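You operate a simulated robot arm through the tools that you are given. There is no shell and no other tool. Be economical: measure what you need, move in short steps, check, and stop when the job is done.

Carry out the task below with a simulated two-armed robot. There is one attempt and no reset: what you move stays moved.

## Task
Pull a vacuum on the air unit, let it hold, and label it by the screen.
Fine: black valve open, pump on till the green; valve shut, pump off; green for TIGHT, red for LEAK, on top.

Only the result counts: the job must be done as asked and must still hold three seconds after the hand-in. Knocking over, shifting, dropping, spilling or breaking anything else fails it.

## Robot
Two 7-joint arms with fingered hands on one trunk, on a base that drives. Base frame: it is fixed to the floor where the robot stands at the start and does not move with it; the origin is under the middle of the robot, x ahead of it, y to its left, z up. Units: m, rad, N and s.
The left shoulder is at the start at [0.028, 0.17, 1.272], the right one opposite. With the tool pointing down near the work surface each hand reaches from about 0.1 to 0.72 m from the robot's upright axis, wherever it stands, measured 20 degrees to its own side. Places, roughly: black valve of the charge cart [0.6, 0, 0.9]; blue coupler (4x4x6 cm) [0.8, -0.7, 0.9]; blue handwheel [0.9, -0.8, 0.9]; charge dial [0.8, 0, 1]; green label marked good [1, -1.25, 0.75]; pump switch of the charge cart [0.9, -0.3, 1.1]; red coupler (4x4x6 cm) [0.9, -0.9, 0.9]; red handwheel [0.9, -1, 0.9]; red label marked hold [1, -1.25, 0.75]; screen of the charge cart [0.8, -0.2, 1.3]; start button of the charge cart [0.8, -0.2, 1.1]; top of the black air unit [1.1, -0.9, 1]; vacuum gauge [0.8, 0.1, 1.3]; yellow valve of the charge cart [0.6, -0.2, 0.9]. Payload 4 kg a hand.
The TCP of each hand is the grasp point between the finger pads, 0.026 m short of the fingertips. In the tool frame z runs along the fingers and y along their closing line. The gripper opens to 0.132 m. The gripper's body begins 0.073 m behind the TCP. The gripper is a hand of 4 fingers: y runs from the thumb to the fingers, the wrist lies at [0, 0, -0.224] in the tool frame.
Orientation is that of the tool frame in the base frame, as a unit quaternion [w, x, y, z]. With the fingers straight down and closing along the base's y, the tool's x points along the base's -x, its y along +y and its z along -z.

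## Interface
- The arms move only by the tool send_rows. It takes "left_moves", "right_moves" or both (then of equal length, played together; a hand with none holds still); each is a list of rows, each a list of 6 numbers: the shift along the tool's x, y, z in units of 50 mm (1.0 is 50 mm), then the turn, a rotation vector about the tool's x, y, z in units of 5 degrees (1.0 is 5 degrees). In form: [[dx, dy, dz, rx, ry, rz], ...]. A call has 1 to 20 rows; each row shifts and turns the commanded pose from where the row before left it, along the tool's axes as they then stand. A call with a number of a shift or a turn outside -1 to 1 is refused whole. Rows are played at 5 a second. More than 0.05 m and 0.15 rad between two rows, and nothing of the call is played. A pose out of reach is approached as far as the arm can. The call stops where the force on the tool passes 40 N (or 10 N more than at its start, if that is more) or the arm is blocked; 0.2 s more then pass. In this call time passes only in rows, and 0.2 s behind the last. It gives the time, the measured TCP pose, the force on the tool (base axes), the opening and the grip force at its end, in the units of the frame above (readings bear some noise), with the torque about the TCP (base axes, N m) and any sound that the robot's microphone picked up, and new pictures: "views" is both (left out), scene, wrist or none (wrist: the cameras of the hands that moved).
- Cameras (640 x 400 px; columns grow to the right, rows downward): "scene" is now at [0.1103, -0.0335, 1.456]; the picture's right is [-0.24, -0.97, 0.00], its down [-0.53, 0.13, -0.84] and it looks along [0.81, -0.20, -0.54] (base axes); focal length 273 px, centre (320, 200). "left" rides on the left gripper at [-0.068, 0.002, -0.097] in its tool frame; the picture's right is [-0.02, -1.00, 0.00], its down [0.82, -0.02, -0.58] and it looks along [0.58, -0.01, 0.82] (tool axes); focal length 270 px, centre (320, 200). "right" rides on the right gripper at [0.068, 0.002, -0.097] in its tool frame; the picture's right is [-0.03, 1.00, 0.00], its down [-0.82, -0.02, -0.58] and it looks along [-0.58, -0.01, 0.82] (tool axes); focal length 270 px, centre (320, 200). There is no depth. A picture from a camera that has moved, and an enlarged one, comes with that camera's place and axes in the base frame and with its lens. The place of the scene camera against the robot may be out by one fixed shift of up to 0.025 m in any direction.
- move_column(by): slides the trunk up (or, below 0, down) by that many m; the arms and the scene camera ride with it, the base frame stays. It gives what a move gives, with no picture.
- roll_base(legs): drives the robot by 1 to 6 legs, each [ahead, turn to the left] in m and rad, along the robot's own axes; the way and the turn of a leg run together, so that a leg with both is an arc; at most 1.5 m and 3.142 rad a leg. The arms and the cameras ride along, it lands a little off, and it stops where it bumps. It gives what a move gives, and a new picture of the scene camera.
- finger_targets(finger1, finger2, finger3, thumb_bend, hand): sets how far each is bent, from 0 (flat) to 1 (curled in); at 0.3 the hand is open as for a grip, at 0.7 the pads meet at the TCP. One left out holds its place. A second passes; each finger stops where it meets its share of the squeeze, and holds until it gets a number again. It is the only way to open and close the hand. It gives what a move gives, with no picture; readings hold the bend of each and the force on the fingers (four entries, about 0 where the hand has none), thumb and palm.
- head_to(pan, tilt): turns the head with the scene camera to pan (to the left, within 1.501 rad either way) and tilt (down, from -0.506 to 1.204), counted from straight ahead of the robot. It gives what a move gives, and a new picture of the scene camera.
- inspect(camera, box): a new picture of the part [left, top, right, bottom] of that camera's present view, enlarged. It takes no simulated time.
- close_job(): hands the job in; it is judged then, once.

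Go step by step. Nothing tells you exact positions but the pictures and the camera data: compare them with the known pose of the tool, close in by small moves and look again before you grip or let go. The budget is 120 turns and 260 pictures, counting those below and the enlarged ones. Unless the task says otherwise, let go and move clear before handing in.

The tools are called after "Emit:" by a JSON object that holds its "name" and its "arguments". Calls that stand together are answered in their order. send_rows: Moves the arms, as the interface text tells. Its arguments: {"type":"object","properties":{"left_moves":{"type":"array","items":{"type":"array","items":{"type":"number"}}},"right_moves":{"type":"array","items":{"type":"array","items":{"type":"number"}}},"views":{"type":"string","enum":["both","scene","wrist","none"]}},"required":[]} The other tools are called the same way: move_column (by) slides the trunk up or down; finger_targets (finger1, finger2, finger3, thumb_bend, hand) moves the fingers one by one; roll_base (legs) drives the base; head_to (pan, tilt) turns the head that bears the scene camera; inspect (camera, box) takes an enlarged picture of a part of a camera's view; close_job () hands the job in.

At the start:

```text
time: 0.0
left_tcp_pos: [0.5385, 0.0796, 1.2617]
left_ee_rot: [-0.001, 0.0, 1.0, 0.0]
left_contact_force: [-0.1, -1.1, 1.3]
left_torque: [-0.01, -0.01, -0.01]
left_width: 0.1324
left_gripper_force: 0.2
left_shape: jaw
left_bend: [0.3, 0.3, 0.3, 0.3]
left_finger forces: [0.0, 0.0, 0.1, 0.0, 0.0, 0.1]
right_tcp_pos: [0.4606, -0.289, 1.2035]
right_ee_rot: [-0.001, 0.001, 1.0, 0.0]
right_contact_force: [0.4, -0.1, 0.3]
right_torque: [0.01, -0.03, -0.02]
right_width: 0.1318
right_gripper_force: 0.1
right_shape: jaw
right_bend: [0.3, 0.3, 0.3, 0.3]
right_finger forces: [0.1, 0.0, 0.0, 0.1, 0.0, 0.0]
trunk travel left (down, up): [-0.5, 0.255]
robot x, y, heading: [0.0002, 0.0009, 0.001]
head pan, tilt: [-0.244, 0.576]
```

scene: 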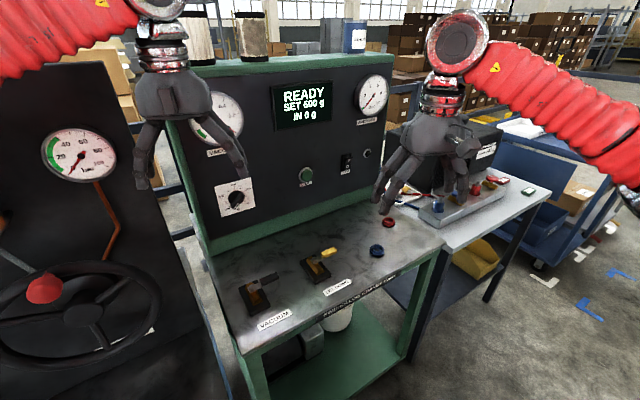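
right: 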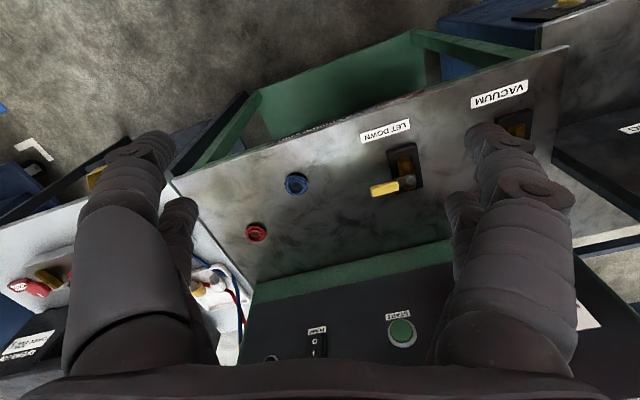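
left: 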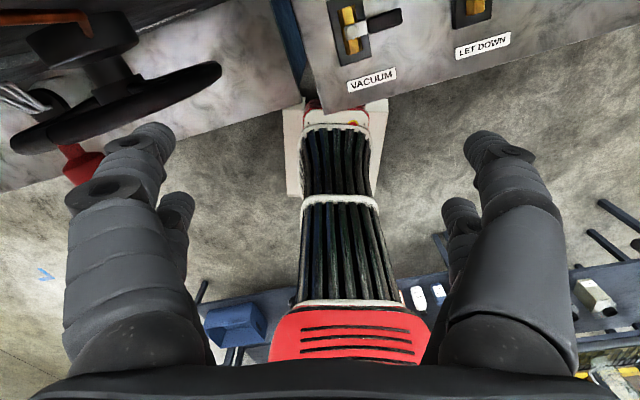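

I see the charge cart with its valves, gauges and screen, and the air unit to the right on a bench. I'll look closer at the cart and at the unit's connections before moving.

Emit:
{"name": "inspect", "arguments": {"camera": "scene", "box": [200, 60, 400, 185]}}

Emit:
{"name": "inspect", "arguments": {"camera": "scene", "box": [360, 100, 560, 260]}}

Emit:
{"name": "inspect", "arguments": {"camera": "scene", "box": [220, 210, 420, 335]}}

```text
3.20 times, centred on (300, 122) of scene
camera zoom: at [0.1103, -0.0335, 1.456], right [-0.24, -0.97, 0.0], down [-0.53, 0.13, -0.84], along [0.81, -0.2, -0.54], focal length 873 px, centre (384, 448)
```

zoom: 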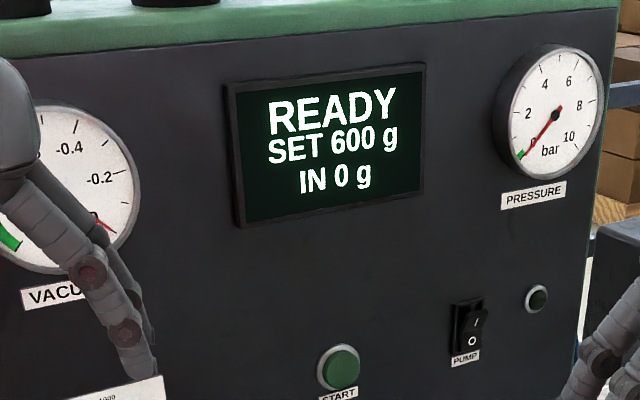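

```text
2.50 times, centred on (460, 180) of scene
camera zoom: at [0.1103, -0.0335, 1.456], right [-0.24, -0.97, 0.0], down [-0.53, 0.13, -0.84], along [0.81, -0.2, -0.54], focal length 682 px, centre (-30, 250)
```

zoom: 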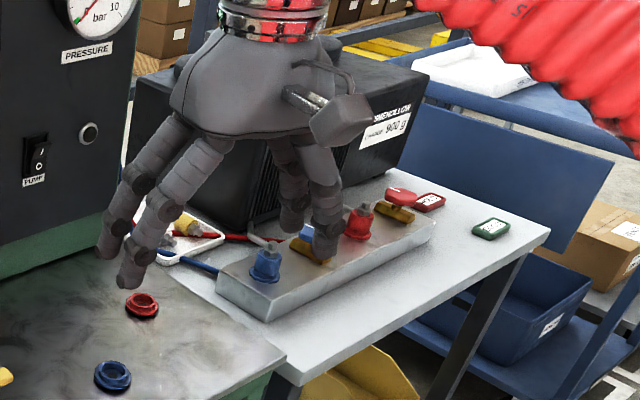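

```text
3.20 times, centred on (320, 272) of scene
camera zoom: at [0.1103, -0.0335, 1.456], right [-0.24, -0.97, 0.0], down [-0.53, 0.13, -0.84], along [0.81, -0.2, -0.54], focal length 873 px, centre (320, -32)
```

zoom: 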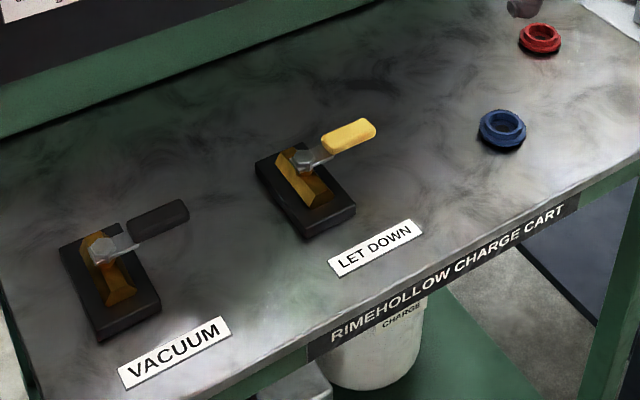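

The couplers sit on the unit's manifold and both valves lie crosswise, so closed. I'll turn the right hand to point at the panel for the pump switch and look again.

Emit:
{"name": "send_rows", "arguments": {"right_moves": [[-1, 0, 0, 0, 0, 0], [-1, 0, 0, 0, 0, 0], [0, 0, 0, 0, -1, 0], [0, 0, 0, 0, -1, 0], [0, 0, 0, 0, -1, 0], [0, 0, 0, 0, -1, 0], [0, 0, 0, 0, -1, 0], [0, 0, 0, 0, -1, 0], [0, 0, 0, 0, -1, 0], [0, 0, 0, 0, -1, 0], [0, 0, 0, 0, -1, 0], [0, 0, 0, 0, -1, 0], [0, 0, 0, 0, -1, 0], [0, 0, 0, 0, -1, 0], [0, 0, 0, 0, -1, 0], [0, 0, 0, 0, -1, 0], [0, 0, 0, 0, -1, 0], [0, 0, 0, 0, -1, 0], [0, 0, 0, 0, -1, 0], [0, 0, 0, 0, -1, 0]], "views": "both"}}

Emit:
{"name": "finger_targets", "arguments": {"hand": "left", "finger1": 0.7, "finger2": 0.7, "finger3": 0.7, "thumb_bend": 0.7}}

Emit:
{"name": "finger_targets", "arguments": {"hand": "right", "finger1": 1.0, "finger2": 0.55, "finger3": 1.0, "thumb_bend": 1.0}}

Emit:
{"name": "head_to", "arguments": {"pan": -0.15, "tilt": 0.55}}

```text
time: 4.2
left_tcp_pos: [0.5383, 0.077, 1.2615]
left_ee_rot: [0.0, 0.0, 1.0, 0.001]
left_contact_force: [0.0, -0.5, 0.3]
left_torque: [0.0, 0.01, 0.01]
left_width: 0.1318
left_gripper_force: 0.0
left_shape: jaw
left_bend: [0.3, 0.3, 0.3, 0.3]
left_finger forces: [0.0, 0.0, 0.0, 0.0, 0.0, 0.0]
right_tcp_pos: [0.5594, -0.2905, 1.203]
right_ee_rot: [0.608, 0.001, 0.794, -0.001]
right_contact_force: [0.4, 0.8, -0.1]
right_torque: [-0.03, 0.0, 0.03]
right_width: 0.132
right_gripper_force: 0.1
right_shape: jaw
right_bend: [0.3, 0.3, 0.3, 0.3]
right_finger forces: [0.0, 0.0, 0.1, 0.1, 0.0, 0.0]
right hand out of reach, approached as far as the arm can: row 18, 19, 20
trunk travel left (down, up): [-0.5, 0.255]
robot x, y, heading: [0.0016, 0.0009, -0.004]
head pan, tilt: [-0.244, 0.576]
camera scene: at [0.1101, -0.0334, 1.456], right [-0.24, -0.97, 0.0], down [-0.53, 0.13, -0.84], along [0.81, -0.2, -0.54], focal length 273 px, centre (320, 200)
camera right: at [0.4496, -0.2876, 1.1628], right [0.01, 1.0, 0.02], down [-0.35, -0.02, 0.94], along [0.94, -0.02, 0.35], focal length 270 px, centre (320, 200)
```

scene: 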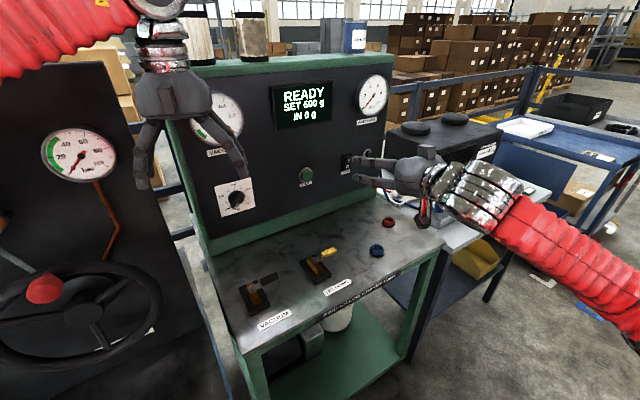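
right: 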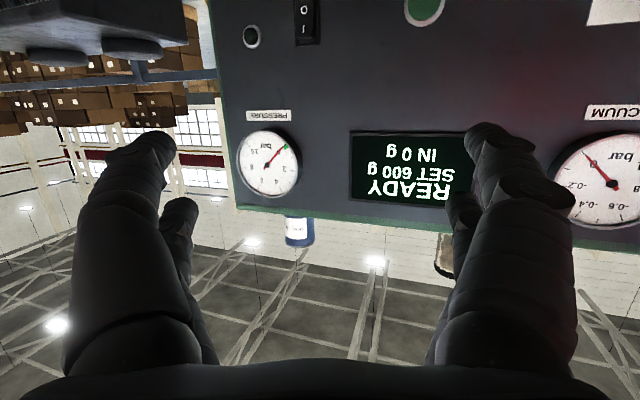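

```text
time: 5.2
left_tcp_pos: [0.5387, 0.0772, 1.2619]
left_ee_rot: [-0.001, 0.0, 1.0, 0.0]
left_contact_force: [0.5, 0.0, 1.1]
left_torque: [-0.03, 0.0, 0.01]
left_width: 0.0016
left_gripper_force: 0.1
left_shape: fingers
left_bend: [0.7, 0.7, 0.7, 0.7]
left_finger forces: [0.1, 0.1, 0.0, 0.0, 0.0, 0.1]
right_tcp_pos: [0.5599, -0.2895, 1.2054]
right_ee_rot: [0.607, 0.002, 0.794, -0.002]
right_contact_force: [-0.7, 0.1, 0.2]
right_torque: [-0.02, -0.03, -0.01]
right_width: 0.1317
right_gripper_force: 0.1
right_shape: jaw
right_bend: [0.3, 0.3, 0.3, 0.3]
right_finger forces: [0.1, 0.0, 0.0, 0.0, 0.1, 0.0]
trunk travel left (down, up): [-0.5, 0.255]
robot x, y, heading: [0.0018, -0.0015, 0.001]
head pan, tilt: [-0.244, 0.576]
```

```text
time: 6.2
left_tcp_pos: [0.5378, 0.0782, 1.2631]
left_ee_rot: [-0.001, -0.001, 1.0, 0.0]
left_contact_force: [0.4, 1.0, 0.6]
left_torque: [0.0, -0.01, 0.03]
left_width: 0.0014
left_gripper_force: 0.0
left_shape: fingers
left_bend: [0.7, 0.7, 0.7, 0.7]
left_finger forces: [0.1, 0.0, 0.0, 0.0, 0.1, 0.1]
right_tcp_pos: [0.5611, -0.2904, 1.205]
right_ee_rot: [0.609, 0.001, 0.793, -0.001]
right_contact_force: [-0.2, 0.2, -0.3]
right_torque: [0.01, 0.0, 0.02]
right_width: 0.0062
right_gripper_force: 0.1
right_shape: fingers
right_bend: [0.95, 0.55, 1.0, 1.0]
right_finger forces: [0.0, 0.0, 0.1, 0.0, 0.0, 0.0]
trunk travel left (down, up): [-0.5, 0.255]
robot x, y, heading: [-0.004, -0.0025, 0.002]
head pan, tilt: [-0.244, 0.576]
```

```text
time: 6.9
left_tcp_pos: [0.5388, 0.0776, 1.262]
left_ee_rot: [0.0, 0.0, 1.0, 0.0]
left_contact_force: [-0.3, -0.4, -0.2]
left_torque: [-0.01, 0.0, -0.04]
left_width: 0.0014
left_gripper_force: 0.1
left_shape: fingers
left_bend: [0.7, 0.7, 0.7, 0.7]
left_finger forces: [0.0, 0.0, 0.0, 0.0, 0.0, 0.0]
right_tcp_pos: [0.5602, -0.2891, 1.2043]
right_ee_rot: [0.608, 0.0, 0.794, 0.0]
right_contact_force: [-0.6, 0.8, 0.0]
right_torque: [0.01, -0.01, -0.03]
right_width: 0.0061
right_gripper_force: 0.1
right_shape: fingers
right_bend: [0.96, 0.55, 1.0, 1.0]
right_finger forces: [0.1, 0.0, 0.0, 0.1, 0.1, 0.0]
trunk travel left (down, up): [-0.5, 0.255]
robot x, y, heading: [0.0009, -0.0007, -0.005]
head pan, tilt: [-0.15, 0.55]
camera scene: at [0.1124, -0.0254, 1.4583], right [-0.15, -0.99, 0.0], down [-0.52, 0.08, -0.85], along [0.84, -0.13, -0.52], focal length 273 px, centre (320, 200)
```

scene: 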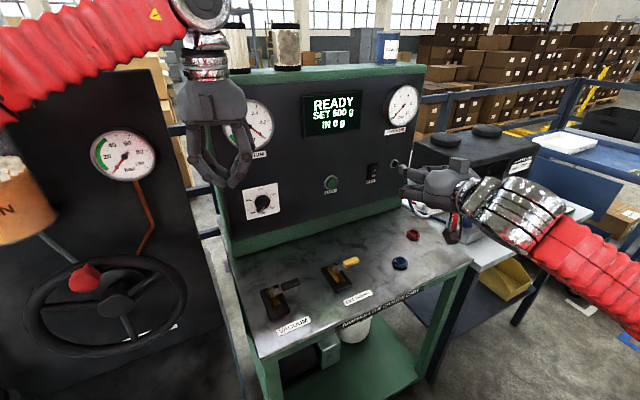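

The right index is formed for pressing. Next the left hand goes over the black valve's lever, still clear above it, to check position.

Emit:
{"name": "send_rows", "arguments": {"left_moves": [[-0.364, -0.42, 0.8, 0, 0, 0], [-0.364, -0.42, 0.8, 0, 0, 0], [-0.364, -0.42, 0.8, 0, 0, 0], [-0.364, -0.42, 0.8, 0, 0, 0], [-0.364, -0.42, 0.8, 0, 0, 0]], "views": "both"}}

Emit:
{"name": "inspect", "arguments": {"camera": "right", "box": [0, 0, 640, 400]}}

```text
time: 8.1
left_tcp_pos: [0.6318, -0.0282, 1.0627]
left_ee_rot: [0.001, 0.0, 1.0, 0.001]
left_contact_force: [-0.1, -0.8, -0.6]
left_torque: [0.02, 0.04, -0.03]
left_width: 0.0015
left_gripper_force: 0.0
left_shape: fingers
left_bend: [0.7, 0.7, 0.7, 0.7]
left_finger forces: [0.0, 0.1, 0.0, 0.1, 0.1, 0.0]
right_tcp_pos: [0.5617, -0.2909, 1.2023]
right_ee_rot: [0.608, 0.001, 0.794, 0.0]
right_contact_force: [-0.5, -1.7, -0.1]
right_torque: [0.01, -0.01, 0.01]
right_width: 0.0059
right_gripper_force: 0.1
right_shape: fingers
right_bend: [0.96, 0.55, 1.0, 1.0]
right_finger forces: [0.0, 0.0, 0.1, 0.0, 0.1, 0.1]
trunk travel left (down, up): [-0.5, 0.255]
robot x, y, heading: [-0.0017, 0.0013, -0.004]
head pan, tilt: [-0.15, 0.55]
camera scene: at [0.1132, -0.0269, 1.4582], right [-0.15, -0.99, 0.0], down [-0.52, 0.08, -0.85], along [0.84, -0.13, -0.52], focal length 273 px, centre (320, 200)
camera left: at [0.6984, -0.0259, 1.1594], right [0.02, -1.0, 0.0], down [-0.82, -0.02, 0.58], along [-0.58, -0.01, -0.82], focal length 270 px, centre (320, 200)
```

scene: 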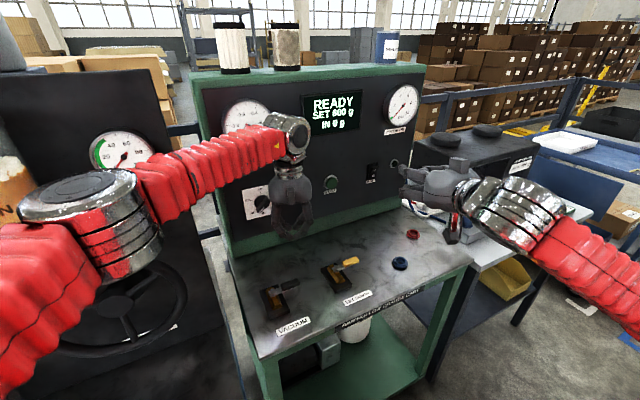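
left: 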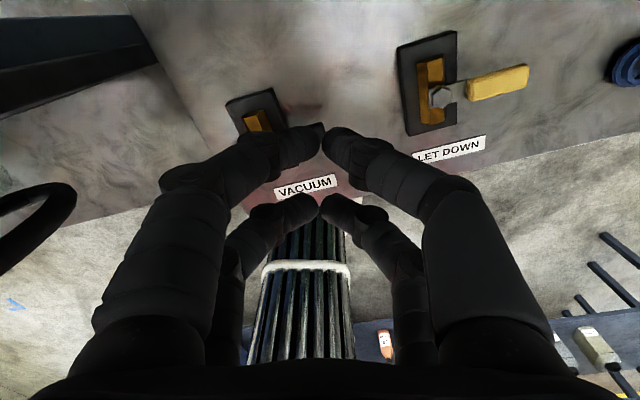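

```text
1.00 times, centred on (320, 200) of right (not enlarged: the box is as wide or as high as the picture)
camera zoom: at [0.4503, -0.2888, 1.1622], right [0.01, 1.0, 0.03], down [-0.34, -0.02, 0.94], along [0.94, -0.02, 0.34], focal length 270 px, centre (320, 200)
```

zoom: 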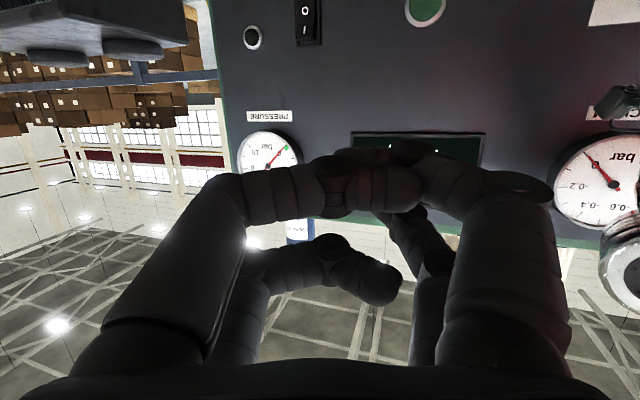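

The fingertips come in two pairs 4 cm apart, so I'll press the switch with the leading pair by pitching the hand down some 35 degrees. The left hand shifts right so that I can see the black lever.

Emit:
{"name": "finger_targets", "arguments": {"hand": "right", "finger1": 0.7, "finger2": 0.7, "finger3": 0.7, "thumb_bend": 0.7}}

Emit:
{"name": "send_rows", "arguments": {"left_moves": [[-0.3, -0.8, 0, 0, 0, 0], [-0.3, -0.8, 0, 0, 0, 0], [0, 0, 0, 0, 0, 0], [0, 0, 0, 0, 0, 0]], "right_moves": [[0, 0, 0, 0, 1, 0], [0, 0, 0, 0, 1, 0], [0, 0, 0, 0, 1, 0], [0, 0, 0, 0, 1, 0]], "views": "wrist"}}

```text
time: 9.1
left_tcp_pos: [0.6306, -0.0254, 1.0637]
left_ee_rot: [0.0, 0.0, 1.0, 0.0]
left_contact_force: [-0.1, 0.5, 0.8]
left_torque: [-0.01, -0.01, -0.01]
left_width: 0.0014
left_gripper_force: 0.0
left_shape: fingers
left_bend: [0.7, 0.7, 0.7, 0.7]
left_finger forces: [0.0, 0.1, 0.1, 0.0, 0.0, 0.0]
right_tcp_pos: [0.56, -0.2903, 1.2059]
right_ee_rot: [0.608, 0.001, 0.794, -0.001]
right_contact_force: [-0.9, 0.7, -0.8]
right_torque: [-0.01, 0.0, -0.01]
right_width: 0.0008
right_gripper_force: 0.1
right_shape: fingers
right_bend: [0.7, 0.7, 0.7, 0.7]
right_finger forces: [0.1, 0.1, 0.0, 0.0, 0.0, 0.1]
trunk travel left (down, up): [-0.5, 0.255]
robot x, y, heading: [0.0005, -0.0022, -0.001]
head pan, tilt: [-0.15, 0.55]
```

```text
time: 10.1
left_tcp_pos: [0.6349, -0.0699, 1.064]
left_ee_rot: [-0.001, 0.001, 1.0, -0.001]
left_contact_force: [-0.4, 0.3, 0.1]
left_torque: [0.01, -0.02, -0.01]
left_width: 0.0009
left_gripper_force: 0.0
left_shape: fingers
left_bend: [0.7, 0.7, 0.7, 0.7]
left_finger forces: [0.0, 0.0, 0.1, 0.1, 0.0, 0.1]
left hand out of reach, approached as far as the arm can: row 1, 2
right_tcp_pos: [0.5606, -0.2892, 1.2047]
right_ee_rot: [0.46, 0.0, 0.888, 0.0]
right_contact_force: [-0.9, -0.1, 0.4]
right_torque: [0.0, -0.01, 0.01]
right_width: 0.0012
right_gripper_force: 0.1
right_shape: fingers
right_bend: [0.7, 0.7, 0.7, 0.7]
right_finger forces: [0.1, 0.0, 0.0, 0.0, 0.1, 0.0]
trunk travel left (down, up): [-0.5, 0.255]
robot x, y, heading: [0.0011, 0.0004, -0.001]
head pan, tilt: [-0.15, 0.55]
camera right: at [0.4424, -0.2866, 1.2036], right [0.02, 1.0, 0.02], down [0.0, -0.02, 1.0], along [1.0, -0.02, 0.0], focal length 270 px, centre (320, 200)
camera left: at [0.7021, -0.0687, 1.1616], right [0.02, -1.0, 0.0], down [-0.82, -0.02, 0.58], along [-0.58, -0.01, -0.82], focal length 270 px, centre (320, 200)
```

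right: 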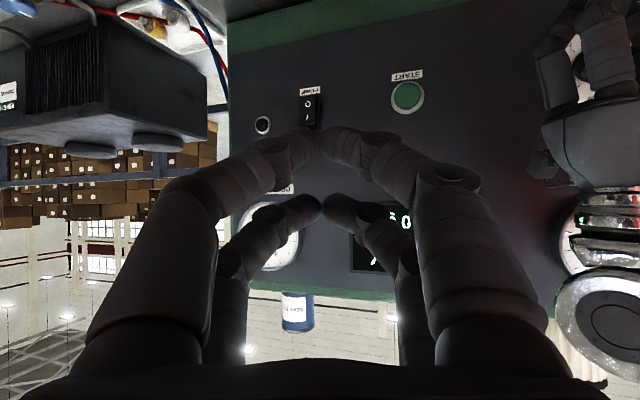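
left: 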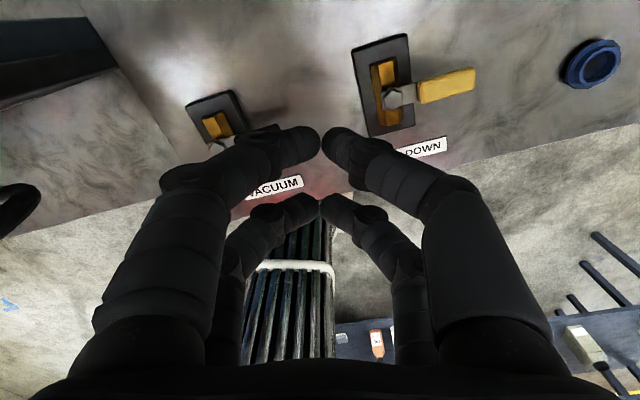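

I'll enlarge the left wrist picture to locate the black lever.

Emit:
{"name": "inspect", "arguments": {"camera": "left", "box": [160, 20, 480, 220]}}

Emit:
{"name": "inspect", "arguments": {"camera": "right", "box": [230, 60, 450, 200]}}

Emit:
{"name": "inspect", "arguments": {"camera": "scene", "box": [220, 220, 420, 345]}}

```text
2.00 times, centred on (320, 120) of left
camera zoom: at [0.7021, -0.0687, 1.1616], right [0.02, -1.0, 0.0], down [-0.82, -0.02, 0.58], along [-0.58, -0.01, -0.82], focal length 541 px, centre (320, 360)
```

zoom: 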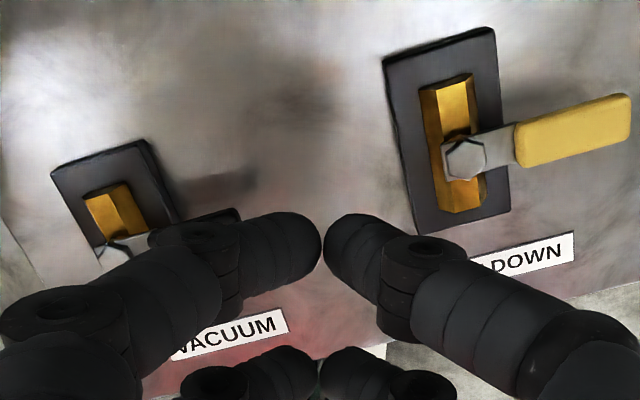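

```text
2.86 times, centred on (340, 130) of right
camera zoom: at [0.4424, -0.2866, 1.2036], right [0.02, 1.0, 0.02], down [0.0, -0.02, 1.0], along [1.0, -0.02, 0.0], focal length 772 px, centre (263, 400)
```

zoom: 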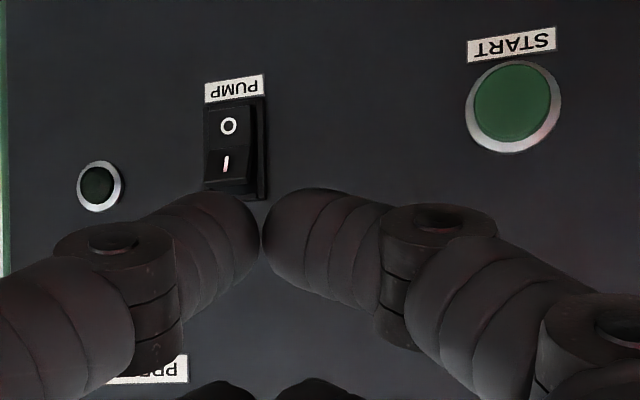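

```text
3.20 times, centred on (320, 282) of scene
camera zoom: at [0.1127, -0.0246, 1.4583], right [-0.15, -0.99, 0.0], down [-0.52, 0.08, -0.85], along [0.84, -0.13, -0.52], focal length 873 px, centre (320, -64)
```

zoom: 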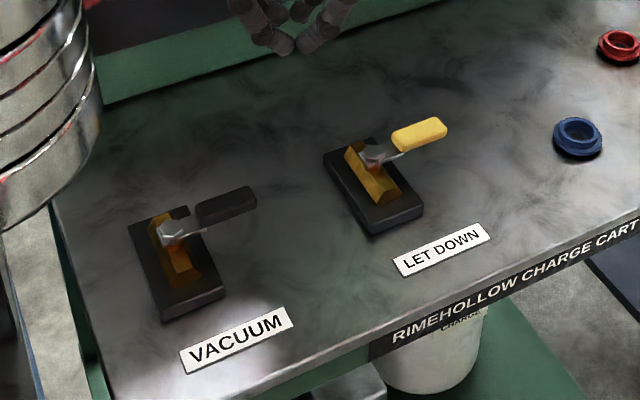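

The cart is yawed slightly, and the lever pivot is near (0.585, 0.03, 0.90). The left arm is at its reach limit, so I'll look down to see whether the base can roll a bit ahead.

Emit:
{"name": "head_to", "arguments": {"pan": 0.0, "tilt": 1.2}}

```text
time: 11.1
left_tcp_pos: [0.6356, -0.072, 1.0647]
left_ee_rot: [-0.001, -0.001, 1.0, 0.0]
left_contact_force: [-0.6, 0.3, 1.2]
left_torque: [-0.01, 0.04, -0.02]
left_width: 0.001
left_gripper_force: 0.0
left_shape: fingers
left_bend: [0.7, 0.7, 0.7, 0.7]
left_finger forces: [0.0, 0.0, 0.1, 0.0, 0.0, 0.0]
right_tcp_pos: [0.5606, -0.2892, 1.2034]
right_ee_rot: [0.461, 0.001, 0.888, 0.0]
right_contact_force: [-0.4, 0.2, 0.9]
right_torque: [0.01, -0.02, 0.01]
right_width: 0.0012
right_gripper_force: 0.0
right_shape: fingers
right_bend: [0.7, 0.7, 0.7, 0.7]
right_finger forces: [0.1, 0.0, 0.1, 0.0, 0.0, 0.0]
trunk travel left (down, up): [-0.5, 0.255]
robot x, y, heading: [0.0021, -0.0022, 0.0]
head pan, tilt: [0.0, 1.201]
camera scene: at [0.0797, -0.0121, 1.4093], right [0.0, -1.0, 0.0], down [-0.93, 0.0, -0.36], along [0.36, 0.0, -0.93], focal length 273 px, centre (320, 200)
```

scene: 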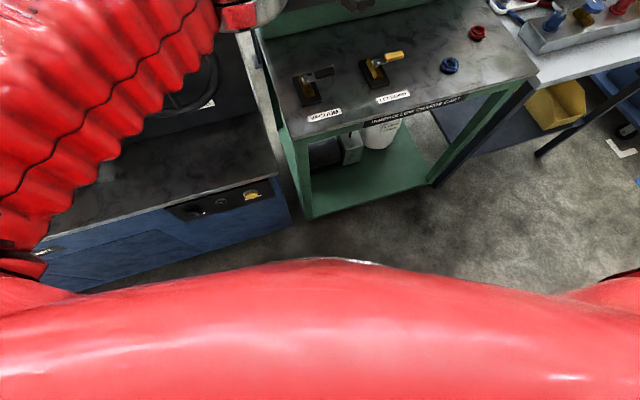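

There's about a decimetre of clearance. I'll roll ahead 6 cm.

Emit:
{"name": "roll_base", "arguments": {"legs": [[0.06, 0]]}}

Emit:
{"name": "head_to", "arguments": {"pan": -0.1, "tilt": 0.65}}

```text
time: 12.1
left_tcp_pos: [0.6969, -0.0713, 1.0626]
left_ee_rot: [-0.001, 0.001, 1.0, 0.001]
left_contact_force: [0.0, -0.3, -1.0]
left_torque: [-0.02, 0.05, 0.02]
left_width: 0.0009
left_gripper_force: 0.0
left_shape: fingers
left_bend: [0.7, 0.7, 0.7, 0.7]
left_finger forces: [0.0, 0.1, 0.0, 0.0, 0.0, 0.0]
right_tcp_pos: [0.6243, -0.2901, 1.2032]
right_ee_rot: [0.46, 0.002, 0.888, -0.001]
right_contact_force: [1.0, 0.0, 1.1]
right_torque: [0.04, -0.01, 0.0]
right_width: 0.0011
right_gripper_force: 0.0
right_shape: fingers
right_bend: [0.7, 0.7, 0.7, 0.7]
right_finger forces: [0.0, 0.1, 0.0, 0.0, 0.1, 0.0]
trunk travel left (down, up): [-0.5, 0.255]
robot x, y, heading: [0.061, 0.0004, 0.001]
head pan, tilt: [0.0, 1.201]
camera scene: at [0.1437, -0.012, 1.409], right [0.0, -1.0, 0.0], down [-0.93, 0.0, -0.36], along [0.36, 0.0, -0.93], focal length 273 px, centre (320, 200)
```

scene: 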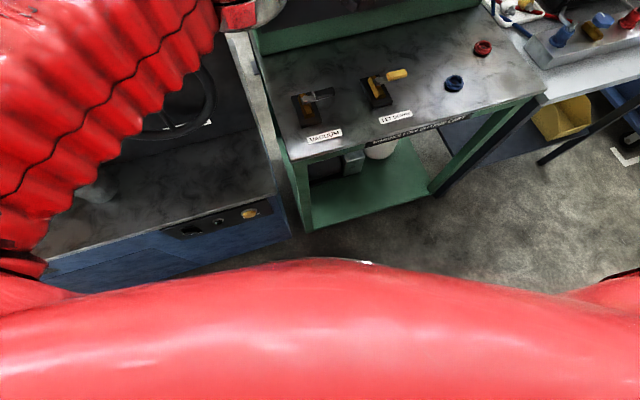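

```text
time: 13.0
left_tcp_pos: [0.6961, -0.0722, 1.0652]
left_ee_rot: [-0.001, 0.0, 1.0, 0.0]
left_contact_force: [-0.7, 0.0, 0.7]
left_torque: [0.03, 0.02, 0.03]
left_width: 0.0011
left_gripper_force: 0.0
left_shape: fingers
left_bend: [0.7, 0.7, 0.7, 0.7]
left_finger forces: [0.0, 0.0, 0.0, 0.0, 0.1, 0.0]
right_tcp_pos: [0.622, -0.2902, 1.2048]
right_ee_rot: [0.462, 0.001, 0.887, 0.0]
right_contact_force: [0.3, 0.2, -0.6]
right_torque: [-0.03, 0.03, 0.02]
right_width: 0.0011
right_gripper_force: 0.1
right_shape: fingers
right_bend: [0.7, 0.7, 0.7, 0.7]
right_finger forces: [0.0, 0.1, 0.1, 0.0, 0.0, 0.0]
trunk travel left (down, up): [-0.5, 0.255]
robot x, y, heading: [0.062, 0.0007, 0.001]
head pan, tilt: [-0.099, 0.649]
camera scene: at [0.1712, -0.0207, 1.4494], right [-0.1, -0.99, 0.0], down [-0.6, 0.06, -0.8], along [0.79, -0.08, -0.61], focal length 273 px, centre (320, 200)
```

scene: 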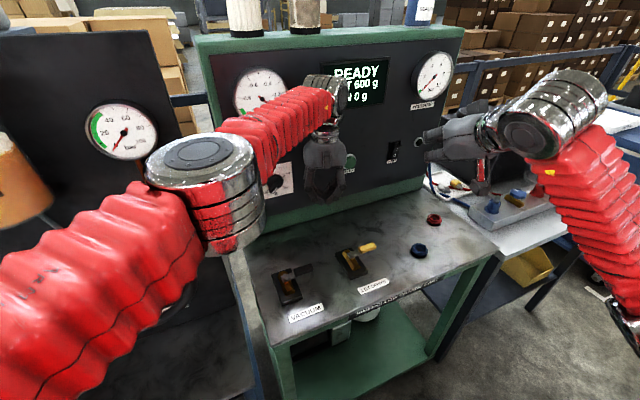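

Now the left fingertips go down onto a clear spot of table beyond the lever, to measure the table height.

Emit:
{"name": "send_rows", "arguments": {"left_moves": [[0.3, 0.9, 0, 0, 0, 0], [0, 0.14, 0, 0, 0, 0], [0, 0, 0.9, 0, 0, 0], [0, 0, 0.9, 0, 0, 0]], "views": "both"}}

```text
time: 14.0
left_tcp_pos: [0.7074, -0.0342, 0.9738]
left_ee_rot: [0.0, 0.001, 1.0, 0.0]
left_contact_force: [0.0, 0.1, 0.8]
left_torque: [-0.05, 0.0, 0.03]
left_width: 0.001
left_gripper_force: 0.2
left_shape: fingers
left_bend: [0.7, 0.7, 0.7, 0.7]
left_finger forces: [0.0, 0.1, 0.0, 0.0, 0.1, 0.0]
left hand out of reach, approached as far as the arm can: row 1, 2
right_tcp_pos: [0.6205, -0.2888, 1.2054]
right_ee_rot: [0.46, 0.001, 0.888, -0.001]
right_contact_force: [-0.3, -0.1, 0.2]
right_torque: [-0.03, -0.05, -0.02]
right_width: 0.0012
right_gripper_force: 0.1
right_shape: fingers
right_bend: [0.7, 0.7, 0.7, 0.7]
right_finger forces: [0.0, 0.1, 0.0, 0.1, 0.1, 0.0]
trunk travel left (down, up): [-0.5, 0.255]
robot x, y, heading: [0.0597, -0.0001, -0.001]
head pan, tilt: [-0.099, 0.649]
camera scene: at [0.1708, -0.0202, 1.4495], right [-0.1, -0.99, 0.0], down [-0.6, 0.06, -0.8], along [0.79, -0.08, -0.61], focal length 273 px, centre (320, 200)
camera left: at [0.7753, -0.0324, 1.0715], right [0.02, -1.0, 0.0], down [-0.82, -0.02, 0.58], along [-0.58, -0.01, -0.82], focal length 270 px, centre (320, 200)
```

scene: 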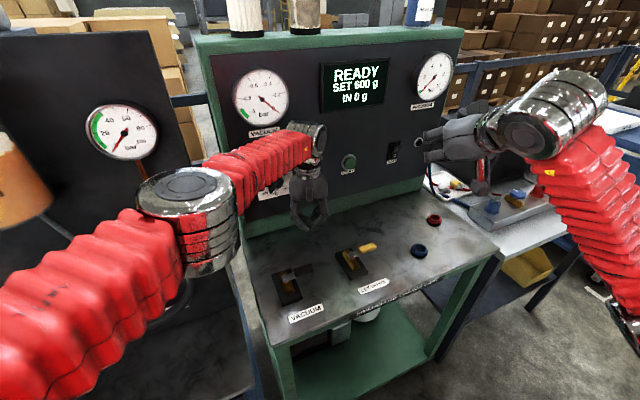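
left: 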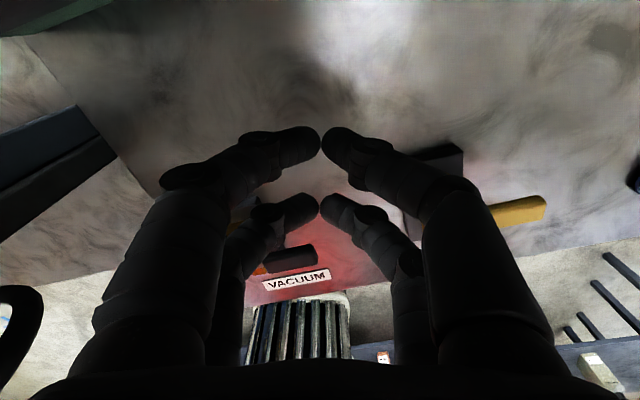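

The lever's end is near (0.60, -0.033). Now down to touch the table.

Emit:
{"name": "send_rows", "arguments": {"left_moves": [[0, 0, 0.4, 0, 0, 0], [0, 0, 0.4, 0, 0, 0], [0, 0, 0.2, 0, 0, 0], [0, 0, 0.2, 0, 0, 0], [0, 0, 0.2, 0, 0, 0], [0, 0, 0.2, 0, 0, 0], [0, 0, 0.2, 0, 0, 0], [0, 0, 0.2, 0, 0, 0]], "views": "wrist"}}

```text
time: 15.8
left_tcp_pos: [0.6924, -0.0301, 0.8865]
left_ee_rot: [0.006, 0.001, 1.0, -0.002]
left_contact_force: [5.3, -3.5, 39.0]
left_torque: [-0.21, -0.06, -0.02]
left_width: 0.0005
left_gripper_force: 20.4
left_shape: fingers
left_bend: [0.71, 0.71, 0.71, 0.7]
left_finger forces: [6.0, 9.1, 10.3, 0.1, 14.5, 0.0]
left hand out of reach, approached as far as the arm can: row 2, 5, 7
right_tcp_pos: [0.6189, -0.2881, 1.206]
right_ee_rot: [0.463, 0.001, 0.886, 0.0]
right_contact_force: [-0.6, 0.5, 0.2]
right_torque: [-0.03, 0.0, 0.03]
right_width: 0.0012
right_gripper_force: 0.0
right_shape: fingers
right_bend: [0.7, 0.7, 0.7, 0.7]
right_finger forces: [0.1, 0.0, 0.0, 0.0, 0.1, 0.0]
trunk travel left (down, up): [-0.5, 0.255]
robot x, y, heading: [0.0588, 0.0002, 0.003]
head pan, tilt: [-0.099, 0.649]
camera left: at [0.7588, -0.0291, 0.9842], right [0.02, -1.0, 0.0], down [-0.82, -0.02, 0.57], along [-0.57, -0.02, -0.82], focal length 270 px, centre (320, 200)
```

left: 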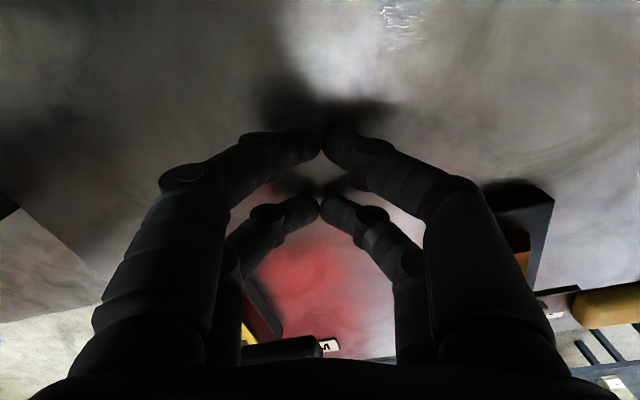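

The table top is at z≈0.86, and the lever grip is at z≈0.89–0.90. I'll lift to lever height, come up behind the lever and look.

Emit:
{"name": "send_rows", "arguments": {"left_moves": [[0, 0, -0.5, 0, 0, 0], [0.5, 0.24, 0, 0, 0, 0], [0.2, 0, 0, 0, 0, 0]], "views": "both"}}

```text
time: 16.6
left_tcp_pos: [0.659, -0.0185, 0.9027]
left_ee_rot: [-0.001, 0.0, 1.0, 0.0]
left_contact_force: [-0.2, -0.6, -0.3]
left_torque: [0.01, 0.02, -0.01]
left_width: 0.001
left_gripper_force: 0.2
left_shape: fingers
left_bend: [0.7, 0.7, 0.7, 0.7]
left_finger forces: [0.0, 0.0, 0.0, 0.0, 0.0, 0.0]
right_tcp_pos: [0.6213, -0.2902, 1.2044]
right_ee_rot: [0.461, 0.001, 0.887, -0.001]
right_contact_force: [0.5, -0.1, 0.0]
right_torque: [0.05, 0.01, 0.0]
right_width: 0.0011
right_gripper_force: 0.0
right_shape: fingers
right_bend: [0.7, 0.7, 0.7, 0.7]
right_finger forces: [0.0, 0.0, 0.1, 0.0, 0.1, 0.0]
trunk travel left (down, up): [-0.5, 0.255]
robot x, y, heading: [0.0625, -0.0014, -0.001]
head pan, tilt: [-0.099, 0.649]
camera scene: at [0.1711, -0.0205, 1.4494], right [-0.1, -0.99, 0.0], down [-0.6, 0.06, -0.8], along [0.79, -0.08, -0.61], focal length 273 px, centre (320, 200)
camera left: at [0.7256, -0.0159, 1.0007], right [0.03, -1.0, 0.0], down [-0.81, -0.02, 0.58], along [-0.58, -0.01, -0.82], focal length 270 px, centre (320, 200)
```

scene: 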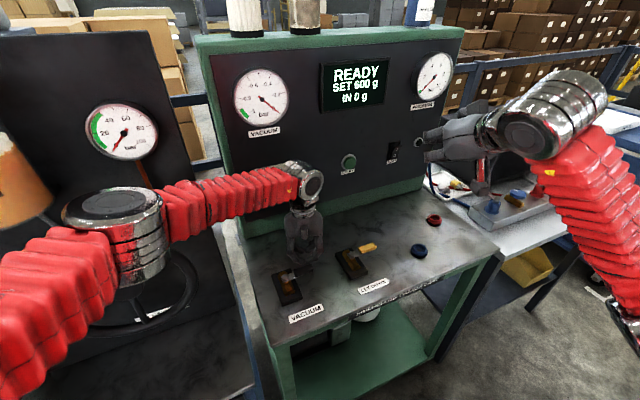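
left: 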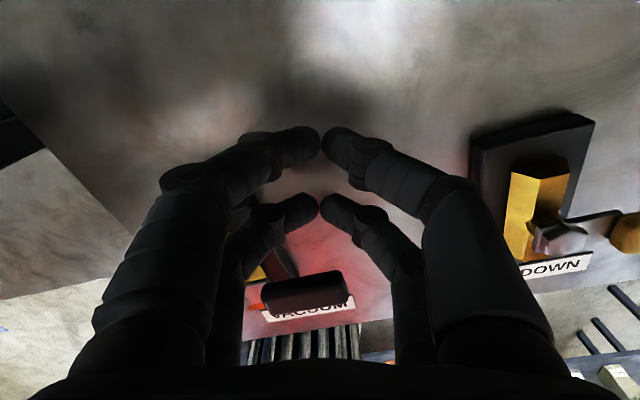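

Now push the lever toward the robot gently; the force stop tells if it's the wrong way.

Emit:
{"name": "send_rows", "arguments": {"left_moves": [[0.2, 0, 0, 0, 0, 0], [0.2, 0, 0, 0, 0, 0], [0.2, 0, 0, 0, 0, 0], [0.2, 0, 0, 0, 0, 0], [0.2, 0, 0, 0, 0, 0]], "views": "wrist"}}

```text
time: 17.8
left_tcp_pos: [0.6245, -0.0158, 0.9066]
left_ee_rot: [0.014, -0.004, 1.0, -0.001]
left_contact_force: [27.6, -6.2, -16.0]
left_torque: [-0.19, -0.53, -0.31]
left_width: 0.0011
left_gripper_force: 14.7
left_shape: fingers
left_bend: [0.7, 0.68, 0.67, 0.7]
left_finger forces: [0.0, 24.5, 5.0, 0.0, 0.0, 0.0]
right_tcp_pos: [0.6228, -0.2895, 1.2043]
right_ee_rot: [0.46, 0.001, 0.888, -0.001]
right_contact_force: [-0.5, 0.5, 0.3]
right_torque: [-0.02, 0.04, -0.01]
right_width: 0.0011
right_gripper_force: 0.0
right_shape: fingers
right_bend: [0.7, 0.7, 0.7, 0.7]
right_finger forces: [0.0, 0.0, 0.0, 0.1, 0.1, 0.0]
trunk travel left (down, up): [-0.5, 0.255]
robot x, y, heading: [0.0583, -0.0009, -0.002]
head pan, tilt: [-0.099, 0.649]
stopped in row 5 (left hand): the force on the tool passed its limit at 47 N (the readings are from after the stop); the commanded pose is now the measured one
camera left: at [0.6885, -0.0127, 1.0062], right [0.03, -1.0, 0.0], down [-0.83, -0.03, 0.56], along [-0.56, -0.02, -0.83], focal length 270 px, centre (320, 200)
```

left: 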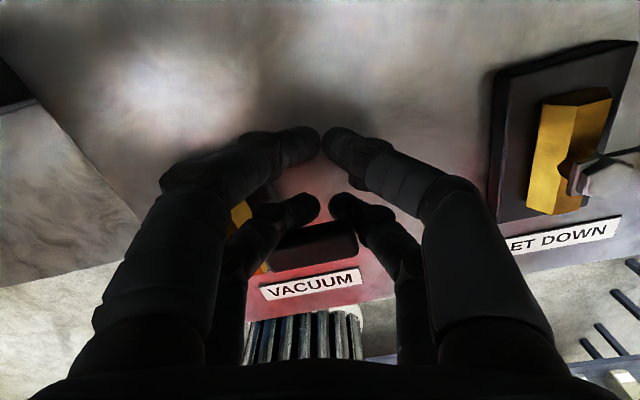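

It didn't give, so the lever opens the other way, away from the robot. I'll lift over, yaw the hand so the fingertip pairs lie along the lever, and come at it from the near side.

Emit:
{"name": "send_rows", "arguments": {"left_moves": [[-0.4, 0, 0, 0, 0, 0], [0, 0, -0.9, 0, 0, 0], [0, 0, -0.4, 0, 0, 0], [1, 0, 0, 0, 0, 0], [0.9, -0.2, 0, 0, 0, 0], [0, 0, 0, 0, 0, 1], [0, 0, 0, 0, 0, 1], [0, 0, 0, 0, 0, 1], [0, 0, 0, 0, 0, 1], [0, 0, 0, 0, 0, 1], [0, 0, 0, 0, 0, 1], [0, 0, 0, 0, 0, 1], [0, 0, 0, 0, 0, 1], [0, 0, 0, 0, 0, 1], [0, 0, 0, 0, 0, 1], [0, 0, 0, 0, 0, 1], [0, 0, 0, 0, 0, 1], [0, 0, 0, 0, 0, 1], [0, 0, 0, 0, 0, 1], [0, 0, 0, 0, 0, 1]], "views": "both"}}

```text
time: 22.0
left_tcp_pos: [0.5431, -0.0263, 0.9721]
left_ee_rot: [0.008, 0.607, 0.794, 0.005]
left_contact_force: [-0.6, 0.2, -0.7]
left_torque: [0.04, 0.0, 0.02]
left_width: 0.001
left_gripper_force: 0.1
left_shape: fingers
left_bend: [0.7, 0.7, 0.7, 0.7]
left_finger forces: [0.0, 0.1, 0.0, 0.0, 0.1, 0.1]
right_tcp_pos: [0.6217, -0.2893, 1.2048]
right_ee_rot: [0.462, 0.001, 0.887, -0.001]
right_contact_force: [0.6, -0.5, 0.3]
right_torque: [-0.01, -0.01, 0.0]
right_width: 0.0009
right_gripper_force: 0.1
right_shape: fingers
right_bend: [0.7, 0.7, 0.7, 0.7]
right_finger forces: [0.1, 0.0, 0.0, 0.0, 0.0, 0.1]
trunk travel left (down, up): [-0.5, 0.255]
robot x, y, heading: [0.0641, -0.0, -0.002]
head pan, tilt: [-0.099, 0.649]
camera scene: at [0.1708, -0.0206, 1.4495], right [-0.1, -0.99, 0.0], down [-0.6, 0.06, -0.8], along [0.79, -0.08, -0.61], focal length 273 px, centre (320, 200)
camera left: at [0.5599, -0.0916, 1.0695], right [-0.96, -0.29, -0.02], down [-0.24, 0.78, 0.57], along [-0.15, 0.55, -0.82], focal length 270 px, centre (320, 200)
```

scene: 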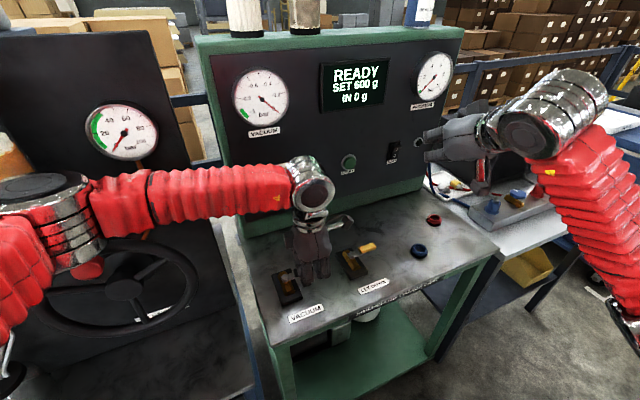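
left: 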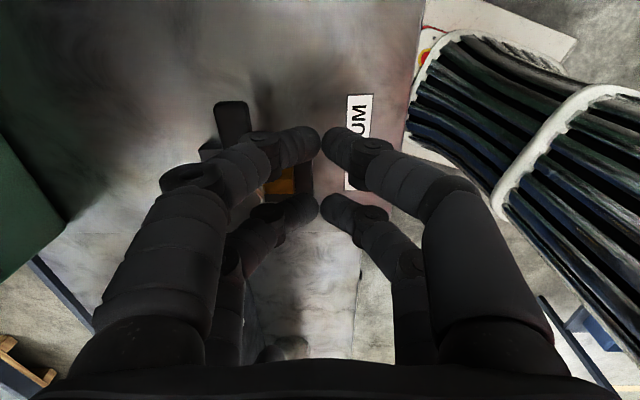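

The hand is aligned with the lever. Now down beside its near side, and push it away from the robot.

Emit:
{"name": "send_rows", "arguments": {"left_moves": [[-0.3, 0, 0.3, 0, 0, 0], [0, 0, 0.6, 0, 0, 0], [0, 0, 0.45, 0, 0, 0], [0, 0.2, 0, 0, 0, 0], [0, 0.2, 0, 0, 0, 0], [0, 0.2, 0, 0, 0, 0], [0, 0.2, 0, 0, 0, 0], [0, 0.2, 0, 0, 0, 0], [0, 0.2, 0, 0, 0, 0]], "views": "both"}}

```text
time: 24.0
left_tcp_pos: [0.6053, -0.0253, 0.906]
left_ee_rot: [0.007, 0.607, 0.795, 0.006]
left_contact_force: [-0.8, -0.9, 0.4]
left_torque: [0.01, -0.02, 0.01]
left_width: 0.0009
left_gripper_force: 0.0
left_shape: fingers
left_bend: [0.7, 0.7, 0.7, 0.7]
left_finger forces: [0.0, 1.1, 0.0, 0.1, 0.1, 0.1]
right_tcp_pos: [0.6207, -0.2907, 1.205]
right_ee_rot: [0.462, 0.001, 0.887, -0.001]
right_contact_force: [1.2, -0.1, -0.8]
right_torque: [0.01, -0.01, 0.01]
right_width: 0.0012
right_gripper_force: 0.1
right_shape: fingers
right_bend: [0.7, 0.7, 0.7, 0.7]
right_finger forces: [0.1, 0.1, 0.0, 0.0, 0.0, 0.0]
trunk travel left (down, up): [-0.5, 0.255]
robot x, y, heading: [0.0595, -0.0028, -0.003]
head pan, tilt: [-0.099, 0.649]
camera scene: at [0.1708, -0.0207, 1.4495], right [-0.1, -0.99, 0.0], down [-0.6, 0.06, -0.8], along [0.79, -0.08, -0.61], focal length 273 px, centre (320, 200)
camera left: at [0.6234, -0.0901, 1.0036], right [-0.96, -0.29, -0.02], down [-0.25, 0.78, 0.57], along [-0.15, 0.55, -0.82], focal length 270 px, centre (320, 200)
```

scene: 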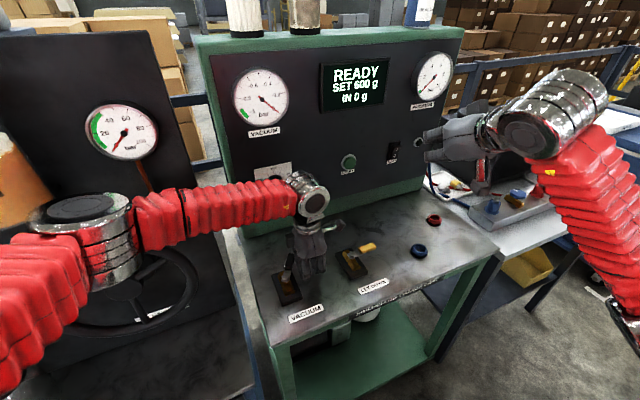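
left: 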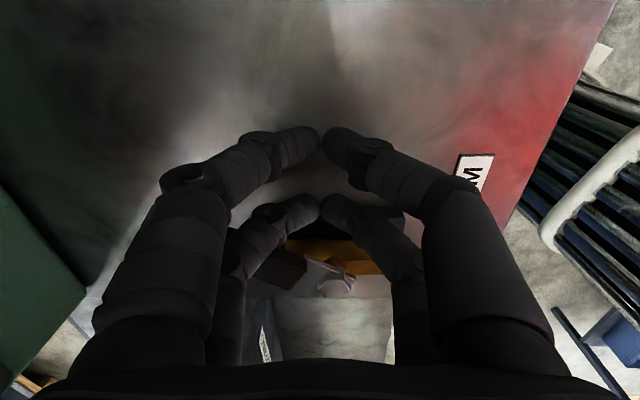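

The lever swings freely this way. I'll finish the quarter turn.

Emit:
{"name": "send_rows", "arguments": {"left_moves": [[0, 0.2, 0, 0, 0, 0], [0, 0.2, 0, 0, 0, 0], [0, 0.2, 0, 0, 0, 0], [0.1, 0, 0, 0, 0, 0], [0.1, 0, 0, 0, 0, 0], [0.1, 0, 0, 0, 0, 0], [0.1, 0, 0, 0, 0, 0]], "views": "wrist"}}

Emit:
{"name": "inspect", "arguments": {"camera": "scene", "box": [220, 210, 420, 335]}}

```text
time: 25.6
left_tcp_pos: [0.6295, 0.0019, 0.9057]
left_ee_rot: [0.007, 0.607, 0.795, 0.005]
left_contact_force: [1.1, 0.0, 0.1]
left_torque: [-0.01, -0.01, -0.07]
left_width: 0.0008
left_gripper_force: 0.8
left_shape: fingers
left_bend: [0.7, 0.69, 0.7, 0.7]
left_finger forces: [0.0, 1.0, 0.0, 0.0, 0.0, 0.1]
right_tcp_pos: [0.6212, -0.2897, 1.2062]
right_ee_rot: [0.461, 0.0, 0.888, 0.0]
right_contact_force: [0.4, 0.8, 0.2]
right_torque: [-0.01, -0.05, -0.02]
right_width: 0.0009
right_gripper_force: 0.1
right_shape: fingers
right_bend: [0.7, 0.7, 0.7, 0.7]
right_finger forces: [0.1, 0.1, 0.1, 0.0, 0.0, 0.1]
trunk travel left (down, up): [-0.5, 0.255]
robot x, y, heading: [0.0591, -0.001, -0.004]
head pan, tilt: [-0.099, 0.649]
camera left: at [0.6466, -0.0632, 1.0032], right [-0.96, -0.29, -0.02], down [-0.24, 0.78, 0.57], along [-0.15, 0.55, -0.82], focal length 270 px, centre (320, 200)
```

left: 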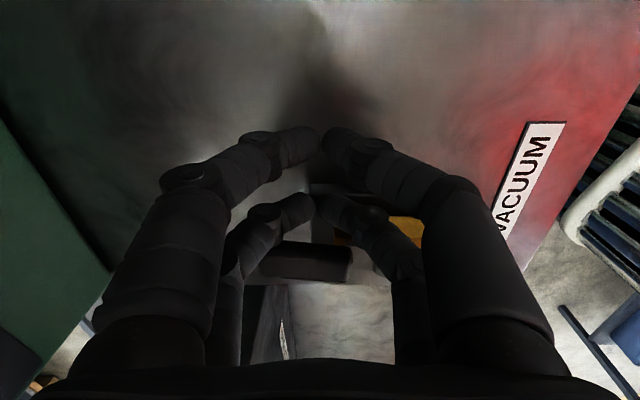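

```text
3.20 times, centred on (320, 272) of scene
camera zoom: at [0.171, -0.0206, 1.4495], right [-0.1, -0.99, 0.0], down [-0.6, 0.06, -0.8], along [0.79, -0.08, -0.61], focal length 873 px, centre (320, -32)
```

zoom: 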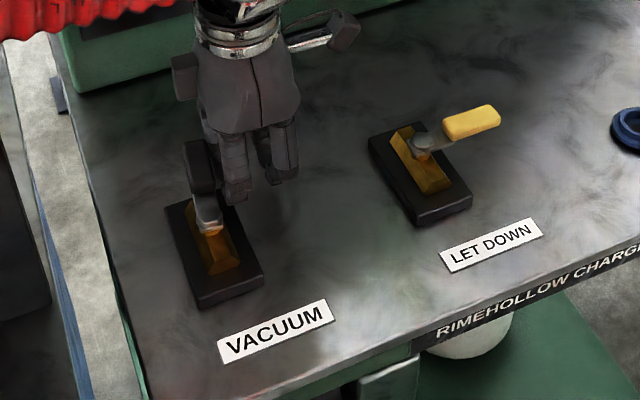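

The lever now lies almost along the valve body. A few millimetres more to find its stop.

Emit:
{"name": "send_rows", "arguments": {"left_moves": [[0.1, 0, 0, 0, 0, 0], [0.1, 0, 0, 0, 0, 0], [0.1, 0, 0, 0, 0, 0], [0.1, 0, 0, 0, 0, 0]], "views": "wrist"}}

```text
time: 26.7
left_tcp_pos: [0.6237, 0.0109, 0.9088]
left_ee_rot: [0.017, 0.609, 0.793, -0.001]
left_contact_force: [10.7, -18.8, -8.3]
left_torque: [-0.28, -0.08, 0.13]
left_width: 0.0008
left_gripper_force: 11.0
left_shape: fingers
left_bend: [0.7, 0.68, 0.69, 0.7]
left_finger forces: [0.0, 4.4, 18.0, 0.0, 0.0, 0.0]
right_tcp_pos: [0.6217, -0.29, 1.2049]
right_ee_rot: [0.46, 0.0, 0.888, 0.0]
right_contact_force: [0.5, 0.3, 0.0]
right_torque: [-0.05, -0.03, -0.02]
right_width: 0.0008
right_gripper_force: 0.0
right_shape: fingers
right_bend: [0.7, 0.7, 0.7, 0.7]
right_finger forces: [0.0, 0.0, 0.1, 0.0, 0.0, 0.0]
trunk travel left (down, up): [-0.5, 0.255]
robot x, y, heading: [0.0646, -0.0009, -0.001]
head pan, tilt: [-0.099, 0.649]
stopped in row 4 (left hand): the force on the tool passed its limit at 41 N (the readings are from after the stop); the commanded pose is now the measured one
camera left: at [0.6404, -0.0518, 1.0074], right [-0.96, -0.28, -0.02], down [-0.24, 0.8, 0.55], along [-0.14, 0.53, -0.83], focal length 270 px, centre (320, 200)
```

left: 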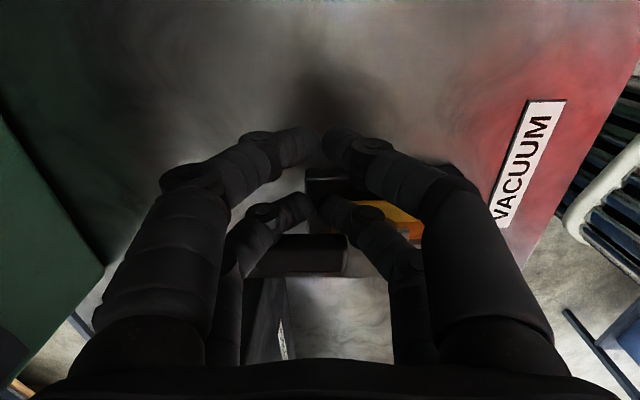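

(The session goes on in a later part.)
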